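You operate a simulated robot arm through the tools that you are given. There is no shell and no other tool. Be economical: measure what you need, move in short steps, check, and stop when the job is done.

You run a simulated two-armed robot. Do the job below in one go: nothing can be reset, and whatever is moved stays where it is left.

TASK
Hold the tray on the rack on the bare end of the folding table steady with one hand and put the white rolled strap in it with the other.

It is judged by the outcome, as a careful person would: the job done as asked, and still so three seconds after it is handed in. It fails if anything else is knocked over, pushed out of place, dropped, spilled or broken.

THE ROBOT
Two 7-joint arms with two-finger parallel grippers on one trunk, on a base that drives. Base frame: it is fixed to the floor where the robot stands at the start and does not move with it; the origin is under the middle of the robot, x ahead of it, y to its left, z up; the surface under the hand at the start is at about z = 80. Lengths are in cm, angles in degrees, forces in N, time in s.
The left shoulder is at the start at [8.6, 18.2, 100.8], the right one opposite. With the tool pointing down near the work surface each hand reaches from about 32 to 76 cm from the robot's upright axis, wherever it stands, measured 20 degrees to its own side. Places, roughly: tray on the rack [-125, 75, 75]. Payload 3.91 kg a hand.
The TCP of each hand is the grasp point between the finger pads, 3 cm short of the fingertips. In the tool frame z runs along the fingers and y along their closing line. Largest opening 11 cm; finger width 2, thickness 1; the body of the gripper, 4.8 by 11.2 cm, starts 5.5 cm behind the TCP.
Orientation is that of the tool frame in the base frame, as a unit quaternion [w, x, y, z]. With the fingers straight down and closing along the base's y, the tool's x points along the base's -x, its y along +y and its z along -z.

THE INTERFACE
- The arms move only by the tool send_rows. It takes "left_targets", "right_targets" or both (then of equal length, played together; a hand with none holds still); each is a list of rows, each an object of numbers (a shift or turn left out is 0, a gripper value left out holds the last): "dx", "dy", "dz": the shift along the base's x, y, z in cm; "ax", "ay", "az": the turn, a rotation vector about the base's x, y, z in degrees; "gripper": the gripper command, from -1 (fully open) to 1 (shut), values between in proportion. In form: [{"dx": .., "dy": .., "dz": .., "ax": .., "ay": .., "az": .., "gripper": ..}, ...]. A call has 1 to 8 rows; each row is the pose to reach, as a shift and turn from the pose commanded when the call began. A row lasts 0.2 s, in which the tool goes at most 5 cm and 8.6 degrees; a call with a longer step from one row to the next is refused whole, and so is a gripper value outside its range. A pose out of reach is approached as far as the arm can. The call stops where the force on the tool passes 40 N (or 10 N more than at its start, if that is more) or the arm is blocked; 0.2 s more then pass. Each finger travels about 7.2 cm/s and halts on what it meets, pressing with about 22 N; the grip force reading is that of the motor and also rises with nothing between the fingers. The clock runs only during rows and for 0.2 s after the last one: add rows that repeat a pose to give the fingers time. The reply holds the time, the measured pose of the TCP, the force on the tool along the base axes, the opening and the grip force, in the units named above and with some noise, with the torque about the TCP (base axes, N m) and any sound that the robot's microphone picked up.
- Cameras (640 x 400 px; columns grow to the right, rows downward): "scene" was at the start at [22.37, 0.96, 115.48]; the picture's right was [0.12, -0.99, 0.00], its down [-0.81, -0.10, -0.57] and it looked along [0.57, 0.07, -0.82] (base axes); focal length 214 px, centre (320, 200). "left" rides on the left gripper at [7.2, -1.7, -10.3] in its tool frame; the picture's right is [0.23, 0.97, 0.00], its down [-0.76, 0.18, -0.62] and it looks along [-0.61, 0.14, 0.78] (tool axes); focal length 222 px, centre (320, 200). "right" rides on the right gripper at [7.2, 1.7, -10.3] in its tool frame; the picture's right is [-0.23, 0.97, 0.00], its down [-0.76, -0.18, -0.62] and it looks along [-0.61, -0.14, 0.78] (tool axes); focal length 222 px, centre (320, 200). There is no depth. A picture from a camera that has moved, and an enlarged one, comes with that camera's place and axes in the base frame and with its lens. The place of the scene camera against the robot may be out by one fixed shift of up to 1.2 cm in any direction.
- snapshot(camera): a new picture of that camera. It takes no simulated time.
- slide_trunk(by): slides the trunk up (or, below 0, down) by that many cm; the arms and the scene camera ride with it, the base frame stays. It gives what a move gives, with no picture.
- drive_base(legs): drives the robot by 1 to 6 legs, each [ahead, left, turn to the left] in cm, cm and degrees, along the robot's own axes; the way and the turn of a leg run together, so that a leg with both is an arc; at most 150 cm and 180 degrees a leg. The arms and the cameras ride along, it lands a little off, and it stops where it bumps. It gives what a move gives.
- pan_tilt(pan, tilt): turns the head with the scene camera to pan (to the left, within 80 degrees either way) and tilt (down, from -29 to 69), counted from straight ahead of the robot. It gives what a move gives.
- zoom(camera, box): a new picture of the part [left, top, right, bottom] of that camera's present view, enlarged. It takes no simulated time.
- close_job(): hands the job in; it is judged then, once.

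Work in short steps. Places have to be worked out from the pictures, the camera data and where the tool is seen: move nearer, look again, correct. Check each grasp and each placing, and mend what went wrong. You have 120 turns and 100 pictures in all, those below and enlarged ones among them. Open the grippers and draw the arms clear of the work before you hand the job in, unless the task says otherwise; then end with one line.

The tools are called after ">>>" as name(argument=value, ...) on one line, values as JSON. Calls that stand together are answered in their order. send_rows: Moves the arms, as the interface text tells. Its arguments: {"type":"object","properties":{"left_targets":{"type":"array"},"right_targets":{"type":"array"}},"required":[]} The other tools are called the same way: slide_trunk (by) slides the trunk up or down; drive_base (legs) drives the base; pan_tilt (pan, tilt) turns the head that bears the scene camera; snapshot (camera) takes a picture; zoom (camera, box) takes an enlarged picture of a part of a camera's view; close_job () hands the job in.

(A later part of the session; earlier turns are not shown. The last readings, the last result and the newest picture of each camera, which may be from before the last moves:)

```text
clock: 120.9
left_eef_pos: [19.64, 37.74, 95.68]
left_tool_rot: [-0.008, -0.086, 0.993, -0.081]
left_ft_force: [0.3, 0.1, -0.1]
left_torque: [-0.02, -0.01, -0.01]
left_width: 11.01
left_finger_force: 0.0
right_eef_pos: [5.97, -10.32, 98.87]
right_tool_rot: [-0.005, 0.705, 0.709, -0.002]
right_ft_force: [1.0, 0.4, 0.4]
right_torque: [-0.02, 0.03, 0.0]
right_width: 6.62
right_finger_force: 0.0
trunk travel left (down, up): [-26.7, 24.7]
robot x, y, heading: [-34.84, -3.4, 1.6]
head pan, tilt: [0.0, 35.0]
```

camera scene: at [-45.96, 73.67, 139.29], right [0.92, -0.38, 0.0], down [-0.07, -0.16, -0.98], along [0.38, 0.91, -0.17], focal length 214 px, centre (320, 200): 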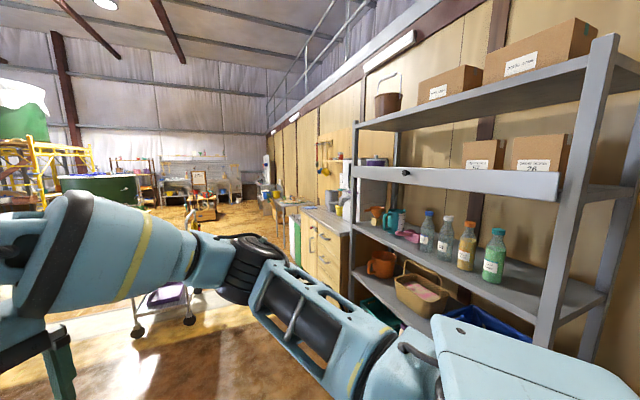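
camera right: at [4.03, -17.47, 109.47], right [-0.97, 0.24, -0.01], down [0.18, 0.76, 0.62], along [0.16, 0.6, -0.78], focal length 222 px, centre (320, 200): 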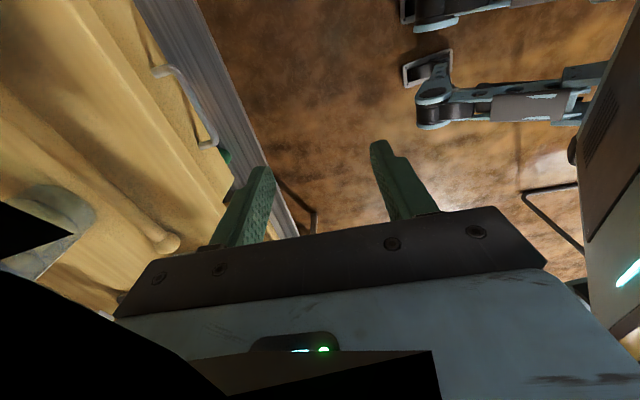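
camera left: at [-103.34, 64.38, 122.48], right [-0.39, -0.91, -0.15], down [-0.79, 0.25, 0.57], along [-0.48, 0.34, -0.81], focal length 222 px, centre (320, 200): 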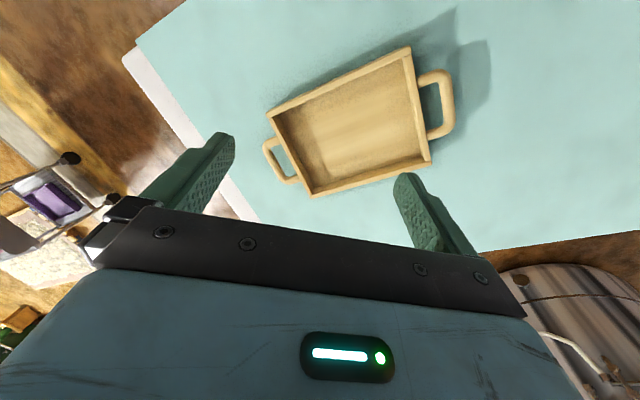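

Now right hand has fingers closing along x. I narrow them to 4 cm and place the hand above the bar.

>>> send_rows(right_targets=[{"dx": 4.5, "gripper": 0.27}, {"dx": 9, "dz": -1}, {"dx": 13.5, "dz": -3}, {"dx": 17, "dy": -1, "dz": -6}, {"dx": 17, "dy": -1, "dz": -9}])

>>> pan_tilt(pan=0, tilt=50)

>>> snapshot(camera="scene")

>>> snapshot(camera="right")

```text
clock: 122.1
left_eef_pos: [19.63, 37.62, 95.58]
left_tool_rot: [-0.007, -0.087, 0.993, -0.082]
left_ft_force: [-0.5, 0.6, -0.8]
left_torque: [-0.01, 0.02, -0.02]
left_width: 10.97
left_finger_force: 0.0
right_eef_pos: [23.0, -11.21, 89.7]
right_tool_rot: [-0.005, 0.704, 0.71, -0.002]
right_ft_force: [0.9, 0.2, 0.9]
right_torque: [-0.02, -0.01, 0.0]
right_width: 4.02
right_finger_force: 0.0
trunk travel left (down, up): [-26.7, 24.7]
robot x, y, heading: [-35.09, -3.43, 1.6]
head pan, tilt: [0.0, 35.0]
```

```text
clock: 122.8
left_eef_pos: [19.6, 37.78, 95.69]
left_tool_rot: [-0.008, -0.087, 0.993, -0.082]
left_ft_force: [1.0, -0.2, 0.1]
left_torque: [0.01, -0.02, 0.02]
left_width: 10.99
left_finger_force: 0.1
right_eef_pos: [22.95, -11.12, 89.72]
right_tool_rot: [-0.005, 0.704, 0.71, -0.002]
right_ft_force: [0.3, -0.5, -0.4]
right_torque: [-0.02, -0.01, -0.02]
right_width: 4.01
right_finger_force: 0.2
trunk travel left (down, up): [-26.7, 24.7]
robot x, y, heading: [-34.74, -3.76, 1.6]
head pan, tilt: [0.0, 50.0]
```

```text
41 pictures are left
camera scene: at [-12.02, -2.63, 116.13], right [0.03, -1.0, 0.0], down [-0.77, -0.02, -0.64], along [0.64, 0.02, -0.77], focal length 214 px, centre (320, 200)
```

scene: 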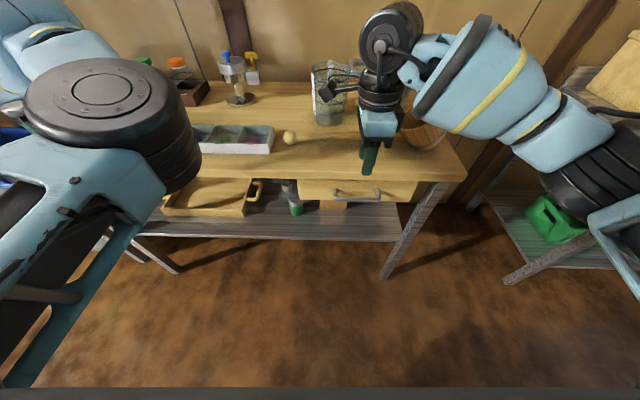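

```text
40 pictures are left
camera right: at [24.76, -3.84, 100.09], right [0.98, -0.22, -0.01], down [-0.17, -0.77, 0.62], along [-0.14, -0.6, -0.78], focal length 222 px, centre (320, 200)
```

right: 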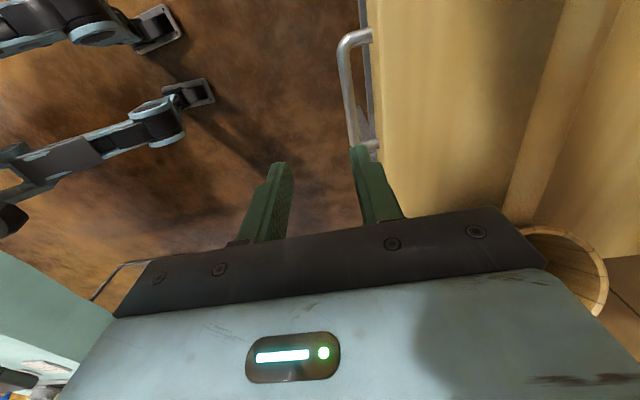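

The bar is at x≈26.2, close under the table edge (28.3), so a vertical approach is too tight. I pitch the hand 45° and approach diagonally.

>>> send_rows(right_targets=[{"dx": -4, "ay": -8}, {"dx": -6, "ay": -16}, {"dx": -7, "ay": -24, "dz": -2}, {"dx": -7, "ay": -32, "dz": -4}, {"dx": -6, "ay": -40, "dz": -6}, {"dx": -5, "ay": -45, "dz": -8}])

>>> snapshot(camera="right")

>>> zoom(camera="scene", box=[260, 100, 460, 240])

```text
clock: 124.2
left_eef_pos: [19.64, 37.74, 95.63]
left_tool_rot: [-0.008, -0.086, 0.993, -0.081]
left_ft_force: [1.0, 0.6, -0.4]
left_torque: [0.03, 0.01, 0.0]
left_width: 11.0
left_finger_force: 0.1
right_eef_pos: [17.98, -11.48, 81.76]
right_tool_rot: [0.268, 0.651, 0.658, 0.269]
right_ft_force: [1.0, -0.1, -0.1]
right_torque: [0.0, 0.0, -0.02]
right_width: 4.04
right_finger_force: 0.1
trunk travel left (down, up): [-26.7, 24.7]
robot x, y, heading: [-35.17, -3.3, 1.4]
head pan, tilt: [0.0, 50.0]
```

```text
39 pictures are left
camera right: at [11.91, -4.1, 90.22], right [0.7, -0.22, 0.68], down [-0.56, -0.77, 0.32], along [0.45, -0.6, -0.66], focal length 222 px, centre (320, 200)
```

right: 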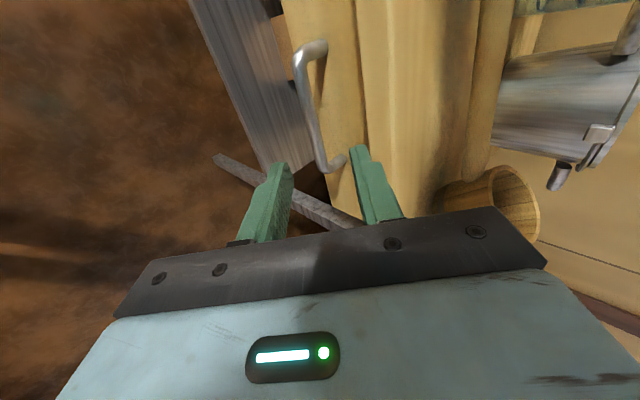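

```text
2.86 times, centred on (360, 170) of scene
camera zoom: at [-12.01, -2.64, 116.12], right [0.03, -1.0, 0.0], down [-0.77, -0.02, -0.64], along [0.64, 0.02, -0.77], focal length 613 px, centre (206, 286)
```

zoom: 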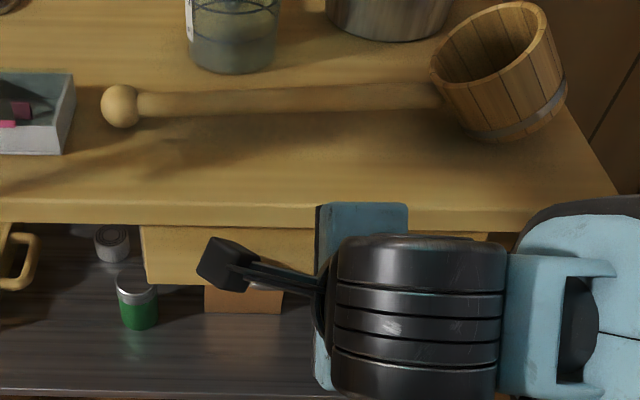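

The two hand views put the bar at (26.3, z 71.9). I advance diagonally so the bar lies between the fingers, then close.

>>> send_rows(right_targets=[{"dz": -1.5}, {"dx": 2.5, "dz": -4}, {"dx": 5, "dz": -6.5}, {"dx": 7.4, "dz": -9}, {"dx": 7.4, "dz": -9}])

>>> snapshot(camera="right")

```text
clock: 125.4
left_eef_pos: [19.65, 37.78, 95.59]
left_tool_rot: [-0.008, -0.087, 0.993, -0.082]
left_ft_force: [0.1, 0.2, 0.1]
left_torque: [0.02, -0.01, 0.01]
left_width: 11.01
left_finger_force: 0.1
right_eef_pos: [25.25, -11.46, 72.89]
right_tool_rot: [0.268, 0.651, 0.658, 0.268]
right_ft_force: [-0.9, 0.5, 0.0]
right_torque: [-0.04, -0.01, 0.03]
right_width: 4.02
right_finger_force: 0.2
trunk travel left (down, up): [-26.7, 24.7]
robot x, y, heading: [-34.65, -3.5, 1.7]
head pan, tilt: [0.0, 50.0]
```

```text
37 pictures are left
camera right: at [19.08, -4.15, 81.35], right [0.7, -0.22, 0.68], down [-0.56, -0.77, 0.32], along [0.45, -0.6, -0.66], focal length 222 px, centre (320, 200)
```

right: 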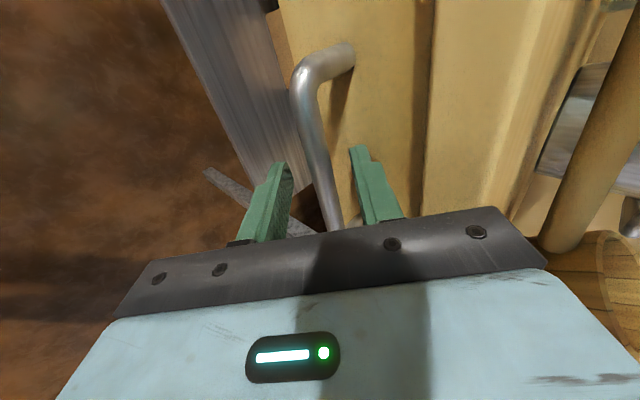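

The bar lies between the fingers. I close and then pull by a short step.

>>> send_rows(right_targets=[{"gripper": 1}, {"gripper": 1}, {"gripper": 1}, {"dx": -1}, {"dx": -3}, {"dx": -6}, {"dx": -9}])

>>> snapshot(camera="right")

```text
clock: 127.0
left_eef_pos: [19.5, 37.62, 95.75]
left_tool_rot: [-0.007, -0.086, 0.993, -0.082]
left_ft_force: [-1.0, 0.5, -0.3]
left_torque: [0.04, 0.0, 0.01]
left_width: 11.0
left_finger_force: 0.0
right_eef_pos: [16.24, -11.41, 72.88]
right_tool_rot: [0.269, 0.652, 0.657, 0.268]
right_ft_force: [-0.2, -8.7, 17.9]
right_torque: [-0.03, -0.15, 0.21]
right_width: 1.32
right_finger_force: 45.1
trunk travel left (down, up): [-26.7, 24.7]
robot x, y, heading: [-35.12, -3.46, 1.5]
head pan, tilt: [0.0, 50.0]
```

```text
36 pictures are left
camera right: at [10.16, -4.13, 81.43], right [0.69, -0.22, 0.69], down [-0.56, -0.76, 0.32], along [0.45, -0.61, -0.65], focal length 222 px, centre (320, 200)
```

right: 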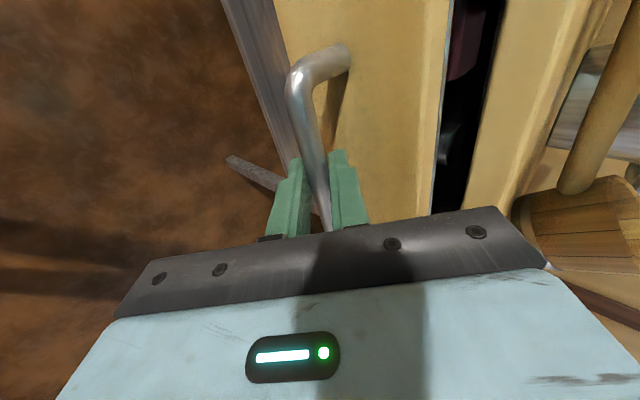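

The drawer opens, and there are things in it. I pull further, gently.

>>> send_rows(right_targets=[{"dx": -2}, {"dx": -4}, {"dx": -6}, {"dx": -8}, {"dx": -10}])

>>> pan_tilt(pan=-10, tilt=55)

>>> snapshot(camera="scene")

```text
clock: 128.2
left_eef_pos: [19.4, 37.57, 95.68]
left_tool_rot: [-0.007, -0.086, 0.993, -0.082]
left_ft_force: [0.1, 0.8, -0.1]
left_torque: [0.01, 0.0, -0.01]
left_width: 10.98
left_finger_force: 0.1
right_eef_pos: [6.22, -11.29, 72.85]
right_tool_rot: [0.268, 0.652, 0.657, 0.269]
right_ft_force: [-1.1, -16.5, 29.1]
right_torque: [-0.26, -0.28, -0.13]
right_width: 1.34
right_finger_force: 45.1
trunk travel left (down, up): [-26.7, 24.7]
robot x, y, heading: [-35.04, -3.26, 1.7]
head pan, tilt: [0.0, 50.0]
```

```text
clock: 129.0
left_eef_pos: [19.59, 37.61, 95.77]
left_tool_rot: [-0.007, -0.087, 0.993, -0.082]
left_ft_force: [0.2, 0.5, 0.4]
left_torque: [0.01, -0.03, 0.0]
left_width: 10.99
left_finger_force: 0.1
right_eef_pos: [6.29, -11.26, 72.83]
right_tool_rot: [0.268, 0.652, 0.657, 0.269]
right_ft_force: [-0.3, -15.6, 29.6]
right_torque: [0.08, -0.26, 0.17]
right_width: 1.35
right_finger_force: 45.6
trunk travel left (down, up): [-26.7, 24.7]
robot x, y, heading: [-34.92, -3.3, 1.4]
head pan, tilt: [-10.0, 55.0]
```

```text
35 pictures are left
camera scene: at [-12.75, -4.01, 115.51], right [-0.14, -0.99, 0.0], down [-0.81, 0.12, -0.57], along [0.57, -0.08, -0.82], focal length 214 px, centre (320, 200)
```

scene: 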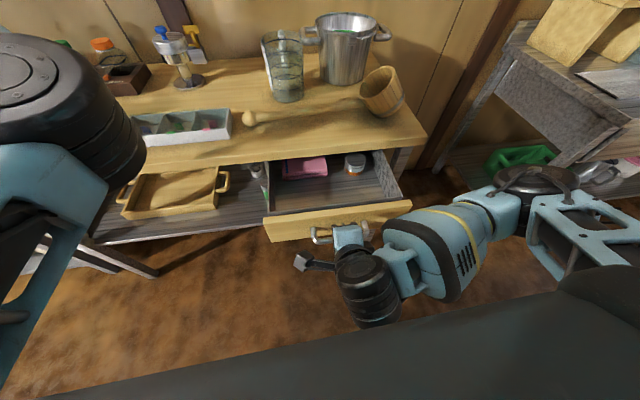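

There's a pink item and a small white round thing in the drawer; I zoom in.

>>> zoom(camera="scene", box=[255, 140, 415, 240])

```text
4.00 times, centred on (335, 190) of scene
camera zoom: at [-12.75, -4.01, 115.51], right [-0.14, -0.99, 0.0], down [-0.81, 0.12, -0.57], along [0.57, -0.08, -0.82], focal length 858 px, centre (260, 240)
```

zoom: 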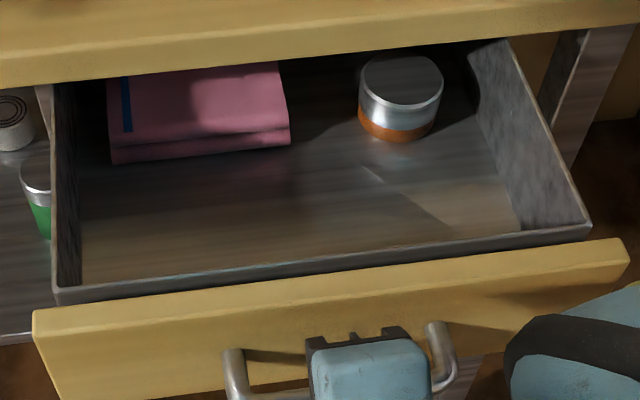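

A white spiral roll stands on the lower shelf beside the green can: that is the strap (about (51, 13), shelf z≈46). The drawer isn't needed, so I push it closed again.

>>> send_rows(right_targets=[{"dx": 3}, {"dx": 6}, {"dx": 9}, {"dx": 12}, {"dx": 15}, {"dx": 17}, {"dx": 18.5}, {"dx": 19.1}])

>>> zoom(camera="scene", box=[120, 130, 400, 260])

```text
clock: 130.8
left_eef_pos: [19.63, 37.71, 95.57]
left_tool_rot: [-0.006, -0.086, 0.993, -0.081]
left_ft_force: [-0.5, 0.7, -0.1]
left_torque: [0.01, 0.0, -0.02]
left_width: 10.99
left_finger_force: 0.1
right_eef_pos: [25.33, -11.28, 72.78]
right_tool_rot: [0.267, 0.651, 0.658, 0.268]
right_ft_force: [-0.6, 0.1, 2.5]
right_torque: [0.97, -0.02, 0.95]
right_width: 1.36
right_finger_force: 44.8
trunk travel left (down, up): [-26.7, 24.7]
robot x, y, heading: [-35.15, -3.07, 1.7]
head pan, tilt: [-10.0, 55.0]
```

```text
2.29 times, centred on (260, 195) of scene
camera zoom: at [-12.61, -3.91, 115.47], right [-0.15, -0.99, 0.0], down [-0.81, 0.12, -0.57], along [0.57, -0.08, -0.82], focal length 490 px, centre (457, 211)
```

zoom: 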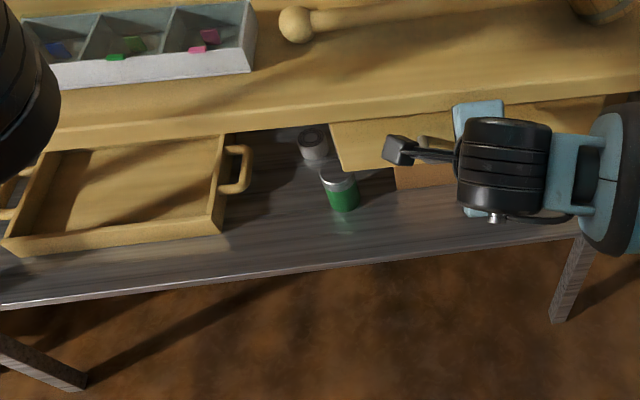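

Drawer is shut. I open the fingers and retreat diagonally, then bring the hand upright and yaw it back.

>>> send_rows(right_targets=[{"gripper": 0.2}, {"gripper": 0.2}, {"dx": -2.5, "dz": 2.5}, {"dx": -5, "dz": 5}, {"dx": -7.5, "dz": 7.5}, {"dx": -11, "dz": 9, "ay": 8}, {"dx": -13, "dz": 10, "ay": 16}, {"dx": -15, "dz": 10, "ay": 24}])

>>> send_rows(right_targets=[{"ay": 8}, {"ay": 16}, {"ay": 21}])

>>> send_rows(right_targets=[{"az": 8, "gripper": -0.6}, {"az": 16}, {"az": 24}, {"az": 32}, {"az": 40}, {"az": 48}, {"az": 56}, {"az": 64}])

>>> send_rows(right_targets=[{"az": 8}, {"az": 16}, {"az": 24}, {"az": 26}])

```text
clock: 132.6
left_eef_pos: [19.64, 37.67, 95.6]
left_tool_rot: [-0.007, -0.086, 0.993, -0.082]
left_ft_force: [0.6, 0.3, 0.0]
left_torque: [-0.03, 0.02, -0.02]
left_width: 10.99
left_finger_force: 0.1
right_eef_pos: [10.45, -11.04, 82.79]
right_tool_rot: [0.125, 0.693, 0.698, 0.126]
right_ft_force: [0.6, -0.2, 0.0]
right_torque: [-0.02, 0.03, -0.01]
right_width: 4.4
right_finger_force: 0.1
trunk travel left (down, up): [-26.7, 24.7]
robot x, y, heading: [-35.07, -3.55, 1.6]
head pan, tilt: [-10.0, 55.0]
```

```text
clock: 133.4
left_eef_pos: [19.61, 37.71, 95.64]
left_tool_rot: [-0.008, -0.087, 0.993, -0.081]
left_ft_force: [-0.7, -0.3, -2.0]
left_torque: [0.02, 0.0, 0.02]
left_width: 11.03
left_finger_force: 0.1
right_eef_pos: [10.51, -11.28, 82.97]
right_tool_rot: [-0.006, 0.704, 0.711, -0.003]
right_ft_force: [0.4, -0.4, 0.2]
right_torque: [0.0, 0.0, 0.01]
right_width: 4.42
right_finger_force: 0.0
trunk travel left (down, up): [-26.7, 24.7]
robot x, y, heading: [-35.14, -3.37, 1.5]
head pan, tilt: [-10.0, 55.0]
```

```text
clock: 135.2
left_eef_pos: [19.59, 37.72, 95.53]
left_tool_rot: [-0.007, -0.087, 0.993, -0.082]
left_ft_force: [0.6, 0.0, -0.4]
left_torque: [0.01, -0.01, 0.01]
left_width: 10.97
left_finger_force: 0.0
right_eef_pos: [10.39, -11.29, 82.91]
right_tool_rot: [-0.002, 0.22, 0.976, -0.005]
right_ft_force: [-0.2, -0.3, -0.5]
right_torque: [-0.02, 0.02, -0.01]
right_width: 8.78
right_finger_force: 0.0
trunk travel left (down, up): [-26.7, 24.7]
robot x, y, heading: [-35.09, -3.67, 1.4]
head pan, tilt: [-10.0, 55.0]
```

```text
clock: 136.2
left_eef_pos: [19.56, 37.81, 95.7]
left_tool_rot: [-0.007, -0.086, 0.993, -0.083]
left_ft_force: [-0.5, -0.6, -0.5]
left_torque: [0.01, 0.04, 0.01]
left_width: 10.99
left_finger_force: 0.0
right_eef_pos: [10.27, -11.2, 82.79]
right_tool_rot: [-0.002, -0.006, 1.0, -0.004]
right_ft_force: [0.4, -0.3, 0.2]
right_torque: [0.01, 0.0, -0.01]
right_width: 8.82
right_finger_force: 0.1
trunk travel left (down, up): [-26.7, 24.7]
robot x, y, heading: [-34.79, -3.11, 1.7]
head pan, tilt: [-10.0, 55.0]
```

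Now I shift left so the strap is straight before the right arm, lower the trunk and look under the table.

>>> drive_base(legs=[[0, 20, -1.5]])

>>> slide_trunk(by=-20)

>>> pan_tilt(pan=-5, tilt=40)

>>> snapshot(camera="scene")

```text
clock: 138.6
left_eef_pos: [20.29, 56.5, 95.63]
left_tool_rot: [-0.009, -0.074, 0.994, -0.083]
left_ft_force: [0.1, 0.3, -0.3]
left_torque: [-0.01, 0.01, 0.03]
left_width: 11.01
left_finger_force: 0.0
right_eef_pos: [9.79, 7.73, 82.85]
right_tool_rot: [-0.001, 0.008, 1.0, -0.005]
right_ft_force: [0.5, 1.0, 0.0]
right_torque: [0.0, 0.0, -0.02]
right_width: 8.78
right_finger_force: 0.0
trunk travel left (down, up): [-26.7, 24.7]
robot x, y, heading: [-35.34, 16.17, 0.3]
head pan, tilt: [-10.0, 55.0]
```

```text
clock: 140.2
left_eef_pos: [18.21, 59.52, 71.39]
left_tool_rot: [-0.085, -0.117, 0.987, -0.077]
left_ft_force: [-0.1, -0.5, 0.2]
left_torque: [-0.02, -0.01, 0.01]
left_width: 10.99
left_finger_force: 0.1
right_eef_pos: [9.89, 7.8, 64.95]
right_tool_rot: [-0.005, 0.01, 1.0, -0.006]
right_ft_force: [-0.2, -0.4, -0.3]
right_torque: [-0.02, 0.01, 0.0]
right_width: 8.81
right_finger_force: 0.0
trunk travel left (down, up): [-9.3, 42.2]
robot x, y, heading: [-35.22, 16.49, 0.2]
head pan, tilt: [-10.0, 55.0]
stopped: the arm was blocked; the commanded pose is now the measured one
```

```text
clock: 141.0
left_eef_pos: [18.22, 59.55, 71.48]
left_tool_rot: [-0.085, -0.117, 0.986, -0.079]
left_ft_force: [0.3, 0.4, 0.6]
left_torque: [-0.03, 0.02, 0.0]
left_width: 11.0
left_finger_force: 0.2
right_eef_pos: [9.85, 7.66, 65.14]
right_tool_rot: [-0.005, 0.009, 1.0, -0.005]
right_ft_force: [0.0, 0.1, 0.4]
right_torque: [0.02, 0.0, -0.04]
right_width: 8.78
right_finger_force: 0.0
trunk travel left (down, up): [-9.3, 42.2]
robot x, y, heading: [-34.81, 16.42, 0.2]
head pan, tilt: [-5.0, 40.0]
```

```text
32 pictures are left
camera scene: at [-4.86, 16.16, 97.57], right [-0.08, -1.0, 0.0], down [-0.64, 0.05, -0.77], along [0.76, -0.06, -0.64], focal length 214 px, centre (320, 200)
```

scene: 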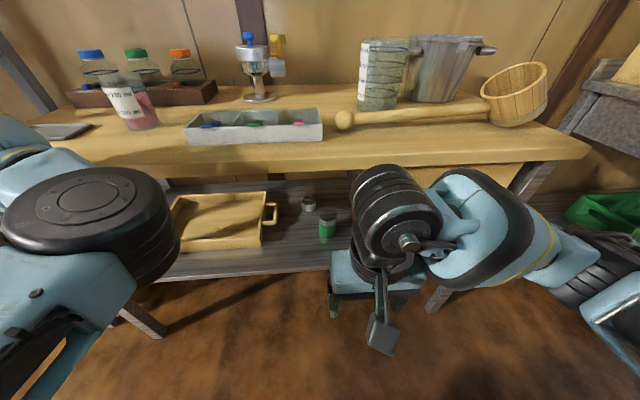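

Triangulating two views: strap ≈ (61, 15.5, z 37–42), green can ≈ (45, 10), wooden tray handle at y≈29. The left arm would be in the way going nearer, so I turn the robot left 40° (left arm then points away) before reaching in.

>>> drive_base(legs=[[0, 0, 40]])

>>> send_rows(right_targets=[{"az": -8}, {"az": -16}, {"az": -24}, {"az": -32}, {"az": -40}, {"az": -48}])

>>> send_rows(right_targets=[{"ax": -1.4, "ay": -7.9}, {"ax": -2.8, "ay": -15.8}, {"ax": -4.2, "ay": -23.6}, {"ax": -5.6, "ay": -31.5}, {"ax": -6.9, "ay": -39.4}, {"ax": -8.3, "ay": -47}, {"ax": -9, "ay": -51}])

```text
clock: 143.3
left_eef_pos: [-21.12, 83.63, 71.53]
left_tool_rot: [-0.052, -0.442, 0.89, -0.102]
left_ft_force: [0.8, -0.5, 0.4]
left_torque: [0.02, 0.03, 0.02]
left_width: 11.0
left_finger_force: 0.1
right_eef_pos: [5.32, 38.34, 65.07]
right_tool_rot: [-0.003, -0.328, 0.945, -0.007]
right_ft_force: [-0.4, 0.1, -0.3]
right_torque: [-0.01, 0.0, 0.0]
right_width: 8.78
right_finger_force: 0.1
trunk travel left (down, up): [-9.3, 42.2]
robot x, y, heading: [-35.22, 16.91, 39.4]
head pan, tilt: [-5.0, 40.0]
```

```text
clock: 144.7
left_eef_pos: [-21.05, 83.61, 71.51]
left_tool_rot: [-0.052, -0.443, 0.889, -0.102]
left_ft_force: [1.2, 0.5, 0.0]
left_torque: [0.01, 0.02, -0.01]
left_width: 10.99
left_finger_force: 0.0
right_eef_pos: [5.44, 38.39, 65.05]
right_tool_rot: [-0.006, 0.086, 0.996, -0.005]
right_ft_force: [-0.4, 0.7, -0.2]
right_torque: [0.0, -0.03, -0.01]
right_width: 8.8
right_finger_force: 0.0
trunk travel left (down, up): [-9.3, 42.2]
robot x, y, heading: [-35.44, 16.37, 39.4]
head pan, tilt: [-5.0, 40.0]
```

```text
clock: 146.3
left_eef_pos: [-21.14, 83.61, 71.34]
left_tool_rot: [-0.054, -0.442, 0.89, -0.101]
left_ft_force: [0.6, -1.0, 0.2]
left_torque: [-0.01, -0.01, -0.02]
left_width: 11.02
left_finger_force: 0.2
right_eef_pos: [5.36, 38.39, 64.98]
right_tool_rot: [0.431, 0.079, 0.898, -0.044]
right_ft_force: [0.3, -0.6, -0.6]
right_torque: [0.01, 0.0, -0.02]
right_width: 8.81
right_finger_force: 0.1
trunk travel left (down, up): [-9.3, 42.2]
robot x, y, heading: [-34.94, 16.39, 39.5]
head pan, tilt: [-5.0, 40.0]
```

Hand points forward, 38° down, yawed −10°. I drive nearer to the table.

>>> drive_base(legs=[[12.3, -16.6, 0]])

>>> send_rows(right_targets=[{"dy": -4, "dz": 1}, {"dy": -8, "dz": 2}, {"dy": -11, "dx": 1, "dz": 3}])

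>>> snapshot(camera="right")

```text
clock: 148.3
left_eef_pos: [-1.15, 78.87, 71.44]
left_tool_rot: [-0.053, -0.442, 0.89, -0.102]
left_ft_force: [-0.1, 0.3, -0.9]
left_torque: [0.0, -0.02, -0.02]
left_width: 11.01
left_finger_force: 0.0
right_eef_pos: [25.3, 33.63, 65.05]
right_tool_rot: [0.43, 0.078, 0.898, -0.043]
right_ft_force: [-0.3, -1.0, 0.0]
right_torque: [0.03, 0.01, -0.02]
right_width: 8.81
right_finger_force: 0.0
trunk travel left (down, up): [-9.3, 42.2]
robot x, y, heading: [-15.74, 11.95, 39.5]
head pan, tilt: [-5.0, 40.0]
```

```text
clock: 149.1
left_eef_pos: [-1.18, 78.94, 71.49]
left_tool_rot: [-0.053, -0.443, 0.889, -0.102]
left_ft_force: [0.1, -1.0, -0.2]
left_torque: [0.0, 0.04, -0.06]
left_width: 10.98
left_finger_force: 0.1
right_eef_pos: [26.48, 23.67, 67.88]
right_tool_rot: [0.43, 0.079, 0.898, -0.045]
right_ft_force: [-0.4, 0.5, -0.1]
right_torque: [0.0, 0.01, 0.03]
right_width: 8.78
right_finger_force: 0.0
right hand out of reach, approached as far as the arm can: row 3
trunk travel left (down, up): [-9.3, 42.2]
robot x, y, heading: [-15.57, 11.86, 39.5]
head pan, tilt: [-5.0, 40.0]
```

```text
31 pictures are left
camera right: at [14.42, 27.74, 68.63], right [0.32, 0.93, 0.17], down [-0.04, -0.16, 0.99], along [0.95, -0.32, -0.02], focal length 222 px, centre (320, 200)
```

right: 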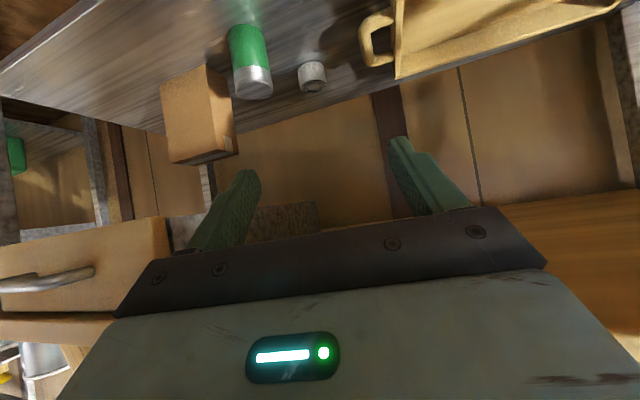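

The roll is about 6 cm wide at (61, 15, ~40); the can's top (~z 49) stays clear of my line. I advance to ~15 cm short, fingers wide open.

>>> send_rows(right_targets=[{"dx": 3.3, "dy": -1, "dz": -2.5, "gripper": -1}, {"dx": 6.6, "dy": -2, "dz": -5}, {"dx": 9.9, "dy": -3, "dz": -7.5}, {"dx": 13.2, "dy": -4, "dz": -10}, {"dx": 16.5, "dy": -5, "dz": -12.5}, {"dx": 19.8, "dy": -5.7, "dz": -15}, {"dx": 23, "dy": -6.3, "dz": -17.5}])

>>> snapshot(camera="right")

```text
clock: 150.0
left_eef_pos: [-5.06, 78.95, 72.28]
left_tool_rot: [-0.041, -0.446, 0.888, -0.107]
left_ft_force: [-0.3, 0.4, -0.6]
left_torque: [-0.03, -0.08, 0.0]
left_width: 11.0
left_finger_force: 0.0
right_eef_pos: [29.05, 28.53, 67.75]
right_tool_rot: [0.445, 0.033, 0.89, 0.094]
right_ft_force: [0.0, 0.6, 0.2]
right_torque: [0.02, 0.02, -0.01]
right_width: 10.99
right_finger_force: 0.0
trunk travel left (down, up): [-9.3, 42.2]
robot x, y, heading: [-16.72, 11.89, 39.7]
head pan, tilt: [-5.0, 40.0]
stopped in row 4 (right hand): the arm was blocked; the commanded pose is now the measured one
```

```text
30 pictures are left
camera right: at [16.47, 29.86, 68.44], right [0.11, 0.92, 0.37], down [-0.04, -0.37, 0.93], along [0.99, -0.12, -0.01], focal length 222 px, centre (320, 200)
```

right: 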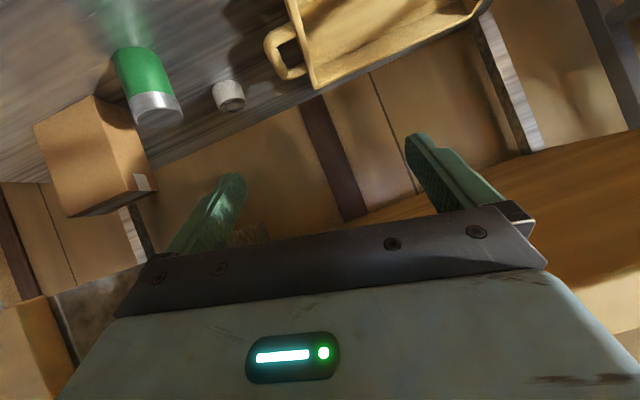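

Something blocked the arm — probably the elbow or forearm against the table edge. I look from the head.

>>> pan_tilt(pan=-45, tilt=40)

>>> snapshot(camera="scene")

```text
clock: 151.0
left_eef_pos: [-4.86, 78.9, 72.08]
left_tool_rot: [-0.038, -0.444, 0.889, -0.107]
left_ft_force: [0.9, -0.1, 0.6]
left_torque: [-0.01, -0.04, 0.0]
left_width: 11.02
left_finger_force: 0.0
right_eef_pos: [28.99, 28.49, 67.75]
right_tool_rot: [0.444, 0.029, 0.891, 0.092]
right_ft_force: [-0.7, -0.7, -0.4]
right_torque: [0.0, 0.01, 0.01]
right_width: 11.01
right_finger_force: 0.0
trunk travel left (down, up): [-9.3, 42.2]
robot x, y, heading: [-16.77, 11.88, 39.7]
head pan, tilt: [-45.0, 40.0]
```

```text
29 pictures are left
camera scene: at [5.93, 25.34, 98.34], right [-0.09, -1.0, -0.01], down [-0.62, 0.06, -0.78], along [0.78, -0.07, -0.62], focal length 214 px, centre (320, 200)
```

scene: 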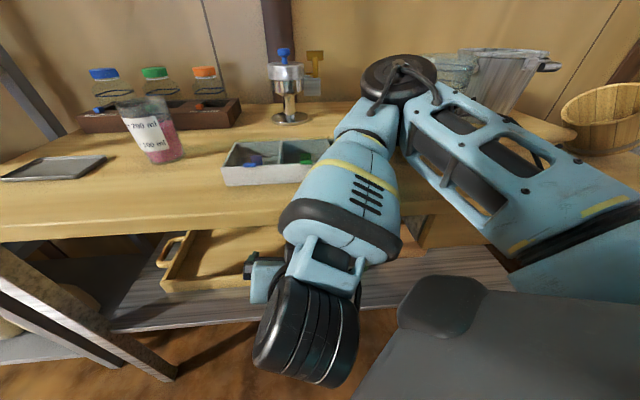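

The elbow is out over the table with the forearm on its edge. I back the base straight away from the table, so the arm can reach in nearly straight from farther out.

>>> drive_base(legs=[[-13.5, 15, 0]])

>>> slide_trunk(by=-8)

>>> snapshot(camera="scene")

```text
clock: 153.0
left_eef_pos: [-22.88, 82.12, 71.42]
left_tool_rot: [-0.052, -0.445, 0.888, -0.102]
left_ft_force: [-0.1, 0.0, -1.5]
left_torque: [-0.01, 0.01, 0.03]
left_width: 10.99
left_finger_force: 0.1
right_eef_pos: [11.54, 30.71, 64.99]
right_tool_rot: [0.429, 0.04, 0.9, 0.065]
right_ft_force: [0.0, -0.6, -0.5]
right_torque: [-0.01, 0.01, -0.03]
right_width: 11.01
right_finger_force: 0.1
trunk travel left (down, up): [-9.3, 42.2]
robot x, y, heading: [-36.97, 15.28, 40.1]
head pan, tilt: [-45.0, 40.0]
```

```text
clock: 154.2
left_eef_pos: [-23.49, 82.45, 63.57]
left_tool_rot: [-0.048, -0.454, 0.884, -0.103]
left_ft_force: [-0.6, 0.7, 0.2]
left_torque: [-0.01, -0.01, -0.01]
left_width: 11.0
left_finger_force: 0.1
right_eef_pos: [12.04, 31.33, 57.27]
right_tool_rot: [0.422, 0.037, 0.904, 0.06]
right_ft_force: [0.0, 0.0, 0.0]
right_torque: [0.02, -0.01, 0.03]
right_width: 11.01
right_finger_force: 0.0
trunk travel left (down, up): [-1.3, 50.2]
robot x, y, heading: [-36.29, 14.8, 39.9]
head pan, tilt: [-45.0, 40.0]
```

```text
28 pictures are left
camera scene: at [-9.6, 30.1, 89.99], right [-0.09, -1.0, 0.0], down [-0.64, 0.06, -0.77], along [0.76, -0.07, -0.64], focal length 214 px, centre (320, 200)
```

scene: 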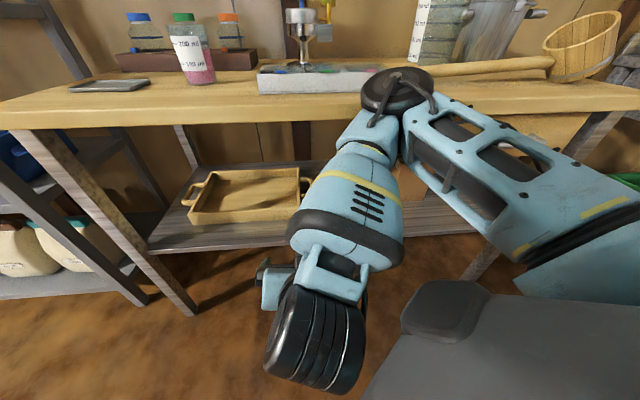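

Table things are undisturbed. Now I straighten the hand's orientation and move to the pre-approach line, with the arm reaching from farther out.

>>> send_rows(right_targets=[{"dx": 3.5, "dy": -2.3, "dz": 1.2, "ax": -3, "az": -3.2}, {"dx": 7, "dy": -4.6, "dz": 2.4, "ax": -6, "az": -6.4}, {"dx": 10.5, "dy": -7, "dz": 3.6, "ax": -8.9, "ay": -0.4, "az": -9.5}, {"dx": 14, "dy": -9.3, "dz": 3.6, "ax": -8.9, "ay": -0.4, "az": -9.5}, {"dx": 18, "dy": -10.3, "dz": 3, "ax": -8.9, "ay": -0.4, "az": -9.5}, {"dx": 22, "dy": -11, "dz": 2.2, "ax": -8.9, "ay": -0.4, "az": -9.5}, {"dx": 26, "dy": -11.7, "dz": 1.7, "ax": -8.9, "ay": -0.4, "az": -9.5}])

>>> snapshot(camera="right")

>>> snapshot(camera="scene")

```text
clock: 155.9
left_eef_pos: [-26.86, 83.98, 62.45]
left_tool_rot: [-0.041, -0.459, 0.88, -0.12]
left_ft_force: [0.2, -0.1, -0.3]
left_torque: [-0.06, -0.05, -0.03]
left_width: 11.0
left_finger_force: 0.1
right_eef_pos: [36.31, 25.28, 68.22]
right_tool_rot: [0.489, 0.069, 0.87, 0.005]
right_ft_force: [-12.3, -25.7, -89.1]
right_torque: [0.87, -5.97, 1.64]
right_width: 10.99
right_finger_force: 0.1
trunk travel left (down, up): [-1.3, 50.2]
robot x, y, heading: [-36.53, 15.42, 40.8]
head pan, tilt: [-45.0, 40.0]
stopped in row 7 (right hand): the arm was blocked; the commanded pose is now the measured one
```

```text
27 pictures are left
camera right: at [23.89, 28.43, 67.42], right [0.23, 0.94, 0.27], down [-0.16, -0.23, 0.96], along [0.96, -0.26, 0.1], focal length 222 px, centre (320, 200)
```

right: 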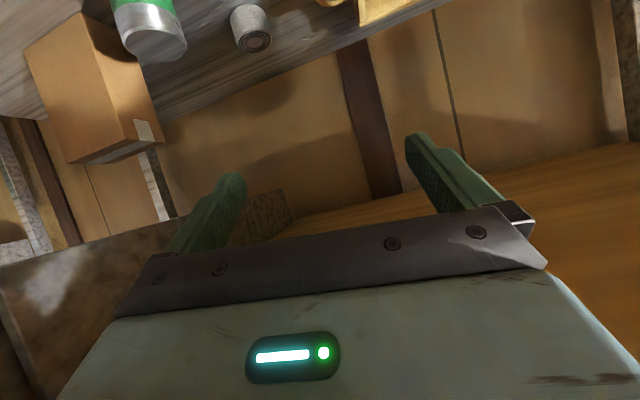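

```text
26 pictures are left
camera scene: at [-12.88, 32.48, 90.61], right [-0.07, -1.0, 0.02], down [-0.61, 0.03, -0.79], along [0.79, -0.07, -0.61], focal length 214 px, centre (320, 200)
```

scene: 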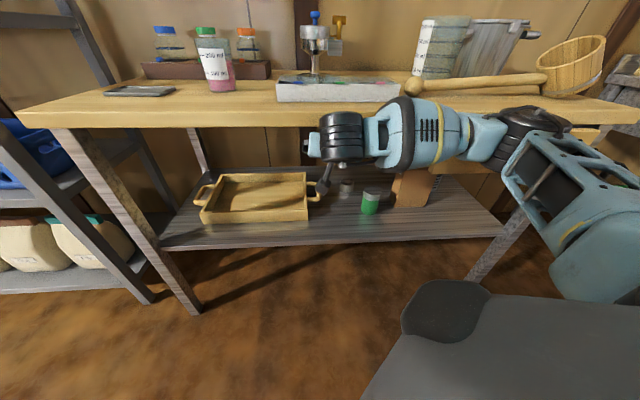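

The elbow has swung out to the right (good), but the hand is pressing up under the table edge. I back it down and out at once.

>>> send_rows(right_targets=[{"dx": -1.5, "dz": -2}, {"dx": -4, "dz": -4}, {"dx": -7, "dz": -6}, {"dx": -10, "dz": -8}])

>>> snapshot(camera="scene")

```text
clock: 156.3
left_eef_pos: [-26.88, 84.06, 62.34]
left_tool_rot: [-0.04, -0.459, 0.879, -0.121]
left_ft_force: [-0.1, 0.5, 0.6]
left_torque: [-0.02, -0.02, 0.03]
left_width: 10.99
left_finger_force: 0.0
right_eef_pos: [35.93, 25.09, 68.09]
right_tool_rot: [0.492, 0.073, 0.868, 0.006]
right_ft_force: [-24.2, -38.1, -108.0]
right_torque: [1.7, -8.2, 2.54]
right_width: 11.0
right_finger_force: 0.1
trunk travel left (down, up): [-1.3, 50.2]
robot x, y, heading: [-36.23, 14.98, 40.7]
head pan, tilt: [-45.0, 40.0]
stopped in row 1 (right hand): the force on the tool passed its limit at 108 N (the readings are from after the stop); the commanded pose is now the measured one
```

```text
25 pictures are left
camera scene: at [-12.98, 32.61, 90.61], right [-0.07, -1.0, 0.02], down [-0.61, 0.03, -0.79], along [0.79, -0.07, -0.61], focal length 214 px, centre (320, 200)
```

scene: 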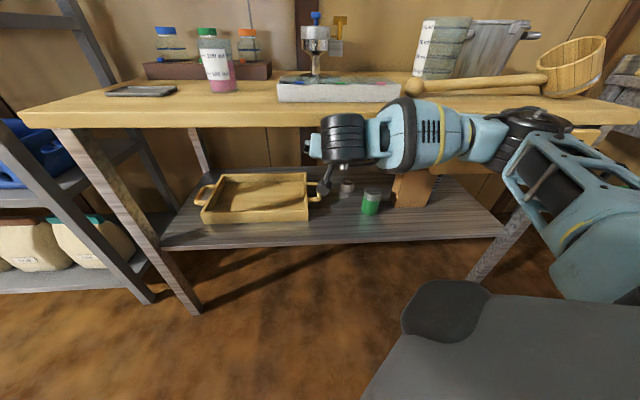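

Still loaded from above. I lower the trunk the remaining bit, then back the base straight out.

>>> slide_trunk(by=-1.2)

>>> drive_base(legs=[[-4, 3.3, 0]])

>>> snapshot(camera="scene")

```text
clock: 156.6
left_eef_pos: [-26.93, 84.06, 62.46]
left_tool_rot: [-0.041, -0.46, 0.879, -0.121]
left_ft_force: [0.3, -0.6, 0.5]
left_torque: [-0.05, 0.0, 0.0]
left_width: 11.02
left_finger_force: 0.1
right_eef_pos: [35.85, 24.93, 68.16]
right_tool_rot: [0.487, 0.068, 0.871, 0.0]
right_ft_force: [-28.3, -34.9, -103.0]
right_torque: [1.42, -8.24, 2.39]
right_width: 10.99
right_finger_force: 0.1
trunk travel left (down, up): [-1.3, 50.1]
robot x, y, heading: [-36.55, 15.02, 41.0]
head pan, tilt: [-45.0, 40.0]
stopped: the force on the tool passed its limit at 148 N (the readings are from after the stop); the commanded pose is now the measured one
```

```text
clock: 157.3
left_eef_pos: [-27.5, 83.84, 62.72]
left_tool_rot: [-0.042, -0.463, 0.878, -0.117]
left_ft_force: [-0.4, 0.3, -0.1]
left_torque: [0.01, -0.02, -0.02]
left_width: 11.01
left_finger_force: 0.0
right_eef_pos: [35.51, 24.9, 68.02]
right_tool_rot: [0.48, 0.067, 0.875, 0.001]
right_ft_force: [-15.7, -26.5, -80.4]
right_torque: [1.0, -5.79, 1.66]
right_width: 11.01
right_finger_force: 0.0
trunk travel left (down, up): [-1.3, 50.1]
robot x, y, heading: [-37.18, 15.66, 41.1]
head pan, tilt: [-45.0, 40.0]
stopped in leg 1: the force on the tool passed its limit at 146 N (the readings are from after the stop); the commanded pose is now the measured one
```

```text
24 pictures are left
camera scene: at [-13.22, 32.31, 90.5], right [-0.07, -1.0, 0.01], down [-0.62, 0.03, -0.79], along [0.78, -0.06, -0.62], focal length 214 px, centre (320, 200)
```

scene: 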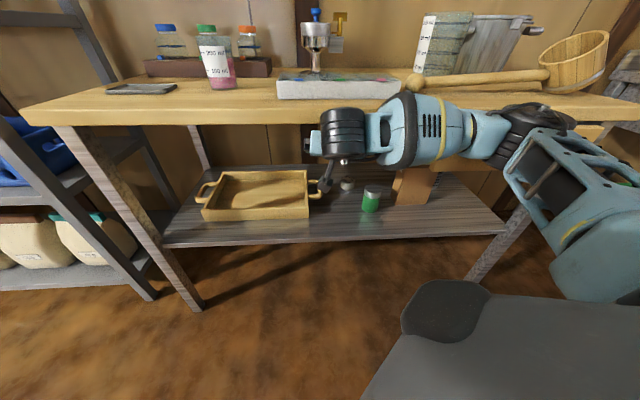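

The load eases a little as the base backs (103→80 N). I continue backing off in small legs.

>>> drive_base(legs=[[-1.5, 1.2, 0]])

>>> send_rows(right_targets=[{"ay": -3, "dz": -0.7}, {"ay": -6, "dz": -1.5}, {"ay": -8, "dz": -2.5}])

```text
clock: 158.1
left_eef_pos: [-28.08, 83.75, 62.91]
left_tool_rot: [-0.043, -0.463, 0.878, -0.116]
left_ft_force: [-0.8, 0.6, 0.0]
left_torque: [-0.03, -0.02, 0.03]
left_width: 11.0
left_finger_force: 0.0
right_eef_pos: [35.14, 24.94, 67.95]
right_tool_rot: [0.476, 0.066, 0.877, -0.001]
right_ft_force: [-6.4, -19.2, -63.8]
right_torque: [0.67, -3.98, 1.15]
right_width: 10.99
right_finger_force: 0.1
trunk travel left (down, up): [-1.3, 50.1]
robot x, y, heading: [-37.63, 15.58, 41.2]
head pan, tilt: [-45.0, 40.0]
stopped in leg 1: the force on the tool passed its limit at 104 N (the readings are from after the stop); the commanded pose is now the measured one
```

```text
clock: 158.5
left_eef_pos: [-28.07, 83.84, 62.82]
left_tool_rot: [-0.044, -0.464, 0.877, -0.116]
left_ft_force: [-0.3, 0.4, -0.6]
left_torque: [0.0, 0.04, 0.0]
left_width: 11.03
left_finger_force: 0.1
right_eef_pos: [35.56, 24.98, 68.14]
right_tool_rot: [0.492, 0.07, 0.868, 0.001]
right_ft_force: [-9.3, -20.9, -71.4]
right_torque: [0.66, -4.85, 1.32]
right_width: 10.98
right_finger_force: 0.1
trunk travel left (down, up): [-1.3, 50.1]
robot x, y, heading: [-37.93, 15.25, 41.2]
head pan, tilt: [-45.0, 40.0]
stopped in row 1 (right hand): the force on the tool passed its limit at 80 N (the readings are from after the stop); the commanded pose is now the measured one
```

Backing helps, pitching doesn't. More backing.

>>> drive_base(legs=[[-1.5, 1.3, 0]])

>>> drive_base(legs=[[-1.5, 1.3, 0]])

>>> drive_base(legs=[[-3, 2.6, 0]])

>>> drive_base(legs=[[-3, 2.6, 0]])

```text
clock: 159.2
left_eef_pos: [-28.36, 83.6, 62.87]
left_tool_rot: [-0.044, -0.464, 0.878, -0.115]
left_ft_force: [-1.1, 0.6, 0.8]
left_torque: [0.05, 0.0, 0.01]
left_width: 11.0
left_finger_force: 0.1
right_eef_pos: [35.27, 24.86, 68.09]
right_tool_rot: [0.488, 0.068, 0.87, 0.001]
right_ft_force: [-6.7, -18.5, -55.4]
right_torque: [0.79, -3.61, 1.16]
right_width: 10.99
right_finger_force: 0.0
trunk travel left (down, up): [-1.3, 50.1]
robot x, y, heading: [-38.48, 15.46, 41.1]
head pan, tilt: [-45.0, 40.0]
stopped in leg 1: the force on the tool passed its limit at 91 N (the readings are from after the stop); the commanded pose is now the measured one
```

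```text
clock: 160.0
left_eef_pos: [-28.66, 83.65, 63.11]
left_tool_rot: [-0.045, -0.465, 0.877, -0.112]
left_ft_force: [-0.9, -0.1, 0.3]
left_torque: [-0.04, 0.02, -0.03]
left_width: 11.01
left_finger_force: 0.0
right_eef_pos: [35.26, 24.98, 68.12]
right_tool_rot: [0.486, 0.068, 0.871, 0.0]
right_ft_force: [-1.8, -16.6, -45.2]
right_torque: [0.6, -2.65, 0.89]
right_width: 11.0
right_finger_force: 0.0
trunk travel left (down, up): [-1.3, 50.1]
robot x, y, heading: [-38.94, 15.34, 41.3]
head pan, tilt: [-45.0, 40.0]
stopped in leg 1: the force on the tool passed its limit at 77 N (the readings are from after the stop); the commanded pose is now the measured one
```

```text
clock: 160.9
left_eef_pos: [-32.77, 83.54, 63.07]
left_tool_rot: [-0.046, -0.465, 0.877, -0.113]
left_ft_force: [0.0, -0.4, 0.6]
left_torque: [-0.01, 0.05, 0.02]
left_width: 11.0
left_finger_force: 0.0
right_eef_pos: [31.53, 25.01, 68.69]
right_tool_rot: [0.491, 0.07, 0.868, 0.007]
right_ft_force: [-0.2, -0.1, 0.0]
right_torque: [0.01, 0.01, 0.0]
right_width: 10.96
right_finger_force: 0.0
trunk travel left (down, up): [-1.3, 50.1]
robot x, y, heading: [-42.94, 15.18, 41.3]
head pan, tilt: [-45.0, 40.0]
```

```text
clock: 161.8
left_eef_pos: [-36.39, 83.5, 63.18]
left_tool_rot: [-0.045, -0.465, 0.877, -0.111]
left_ft_force: [0.2, 1.1, 0.6]
left_torque: [-0.05, -0.02, 0.0]
left_width: 11.02
left_finger_force: 0.1
right_eef_pos: [27.75, 25.1, 69.16]
right_tool_rot: [0.493, 0.071, 0.867, 0.012]
right_ft_force: [-0.4, -0.4, -0.1]
right_torque: [-0.04, -0.01, -0.03]
right_width: 11.01
right_finger_force: 0.1
trunk travel left (down, up): [-1.3, 50.1]
robot x, y, heading: [-46.63, 15.23, 41.7]
head pan, tilt: [-45.0, 40.0]
```

Free again. The arm's elbow is now out to the right, which suits reaching under. I lower the hand, yaw it to about −15°, and check the view.

>>> send_rows(right_targets=[{"dx": -2, "dz": -2, "az": -3}, {"dx": -4, "dz": -4.5, "az": -6}, {"dx": -4, "dz": -7, "az": -9}, {"dx": -4, "dz": -9.5, "az": -12}])

>>> snapshot(camera="scene")

```text
clock: 162.6
left_eef_pos: [-35.32, 82.59, 63.17]
left_tool_rot: [-0.042, -0.452, 0.884, -0.113]
left_ft_force: [-0.7, 0.0, -0.5]
left_torque: [0.0, -0.03, 0.01]
left_width: 11.03
left_finger_force: 0.0
right_eef_pos: [25.37, 22.0, 74.78]
right_tool_rot: [0.565, 0.201, 0.799, 0.042]
right_ft_force: [0.4, 0.0, -0.3]
right_torque: [-0.01, -0.05, -0.01]
right_width: 11.0
right_finger_force: 0.1
trunk travel left (down, up): [-1.3, 50.1]
robot x, y, heading: [-47.02, 14.91, 39.8]
head pan, tilt: [-45.0, 40.0]
stopped in row 3 (right hand): the arm was blocked; the commanded pose is now the measured one
```

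```text
23 pictures are left
camera scene: at [-22.09, 30.54, 90.56], right [-0.09, -1.0, 0.0], down [-0.62, 0.05, -0.78], along [0.78, -0.07, -0.62], focal length 214 px, centre (320, 200)
```

scene: 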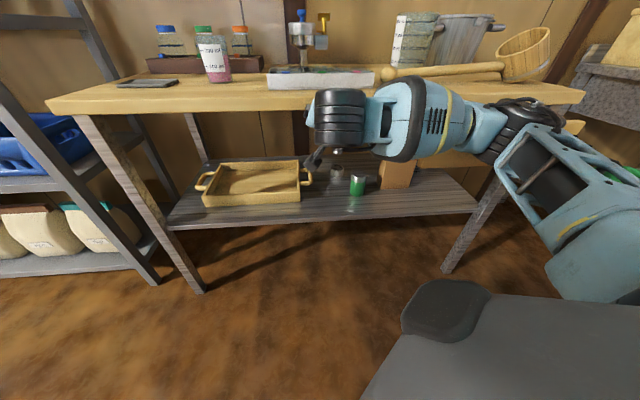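

Wrist limits stop it with the forearm coming from the side. Better to have the shoulder in line with the approach: I shift the base back and left.

>>> drive_base(legs=[[3.6, 23, 0]])

>>> send_rows(right_targets=[{"dx": 2, "dy": -3, "dz": -2}, {"dx": 3, "dy": -6, "dz": -4}, {"dx": 3, "dy": -9, "dz": -6}, {"dx": 3, "dy": -12, "dz": -8}, {"dx": 3, "dy": -14, "dz": -11}])

>>> snapshot(camera="scene")

```text
clock: 164.6
left_eef_pos: [-28.94, 91.94, 63.41]
left_tool_rot: [-0.058, -0.359, 0.926, -0.105]
left_ft_force: [0.5, -0.1, -0.3]
left_torque: [-0.01, 0.01, -0.02]
left_width: 11.0
left_finger_force: 0.0
right_eef_pos: [17.9, 19.23, 76.06]
right_tool_rot: [0.574, 0.298, 0.763, -0.005]
right_ft_force: [0.1, 1.2, 0.1]
right_torque: [-0.03, -0.01, 0.0]
right_width: 11.0
right_finger_force: 0.0
trunk travel left (down, up): [-1.3, 50.1]
robot x, y, heading: [-54.93, 28.45, 28.0]
head pan, tilt: [-45.0, 40.0]
stopped in leg 1: the robot was blocked; the commanded pose is now the measured one
```

```text
clock: 166.0
left_eef_pos: [-37.16, 95.08, 63.13]
left_tool_rot: [-0.054, -0.423, 0.898, -0.106]
left_ft_force: [0.3, -0.1, -0.2]
left_torque: [-0.04, -0.01, -0.04]
left_width: 11.0
left_finger_force: 0.1
right_eef_pos: [23.62, 15.36, 64.86]
right_tool_rot: [0.566, 0.257, 0.782, 0.038]
right_ft_force: [-0.2, -0.4, -0.6]
right_torque: [-0.02, -0.05, -0.01]
right_width: 11.0
right_finger_force: 0.0
right hand out of reach, approached as far as the arm can: row 5
trunk travel left (down, up): [-1.3, 50.1]
robot x, y, heading: [-54.79, 28.68, 35.9]
head pan, tilt: [-45.0, 40.0]
stopped in row 5 (right hand): the arm was blocked; the commanded pose is now the measured one
```

```text
22 pictures are left
camera scene: at [-27.09, 41.94, 89.97], right [-0.16, -0.99, 0.01], down [-0.63, 0.1, -0.77], along [0.76, -0.13, -0.64], focal length 214 px, centre (320, 200)
```

scene: 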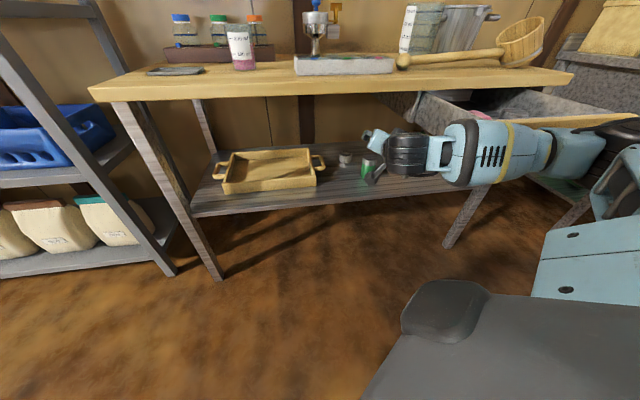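

The elbow has caught the drawer and pulled it open. I look closely there before moving.

>>> pan_tilt(pan=-70, tilt=38)

>>> snapshot(camera="scene")

```text
clock: 166.9
left_eef_pos: [-37.05, 95.02, 62.93]
left_tool_rot: [-0.057, -0.421, 0.899, -0.107]
left_ft_force: [-0.7, -0.2, -0.6]
left_torque: [-0.02, 0.0, 0.0]
left_width: 11.02
left_finger_force: 0.0
right_eef_pos: [23.45, 15.27, 64.58]
right_tool_rot: [0.564, 0.257, 0.784, 0.035]
right_ft_force: [-0.5, 0.1, 1.1]
right_torque: [0.04, 0.0, 0.04]
right_width: 10.99
right_finger_force: 0.0
trunk travel left (down, up): [-1.3, 50.1]
robot x, y, heading: [-55.13, 28.39, 35.5]
head pan, tilt: [-70.0, 38.0]
```

```text
21 pictures are left
camera scene: at [-28.32, 38.52, 90.28], right [-0.56, -0.83, 0.01], down [-0.51, 0.34, -0.79], along [0.65, -0.45, -0.61], focal length 214 px, centre (320, 200)
```

scene: 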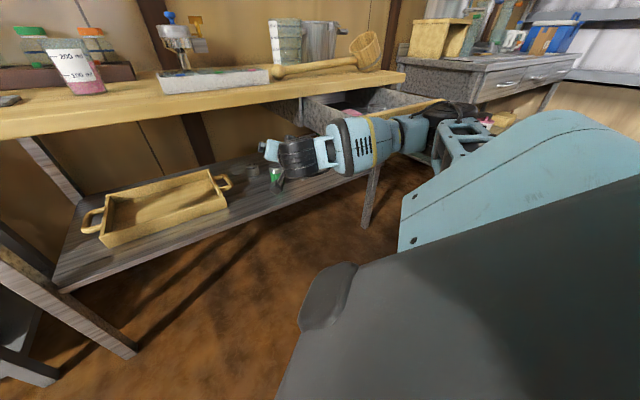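

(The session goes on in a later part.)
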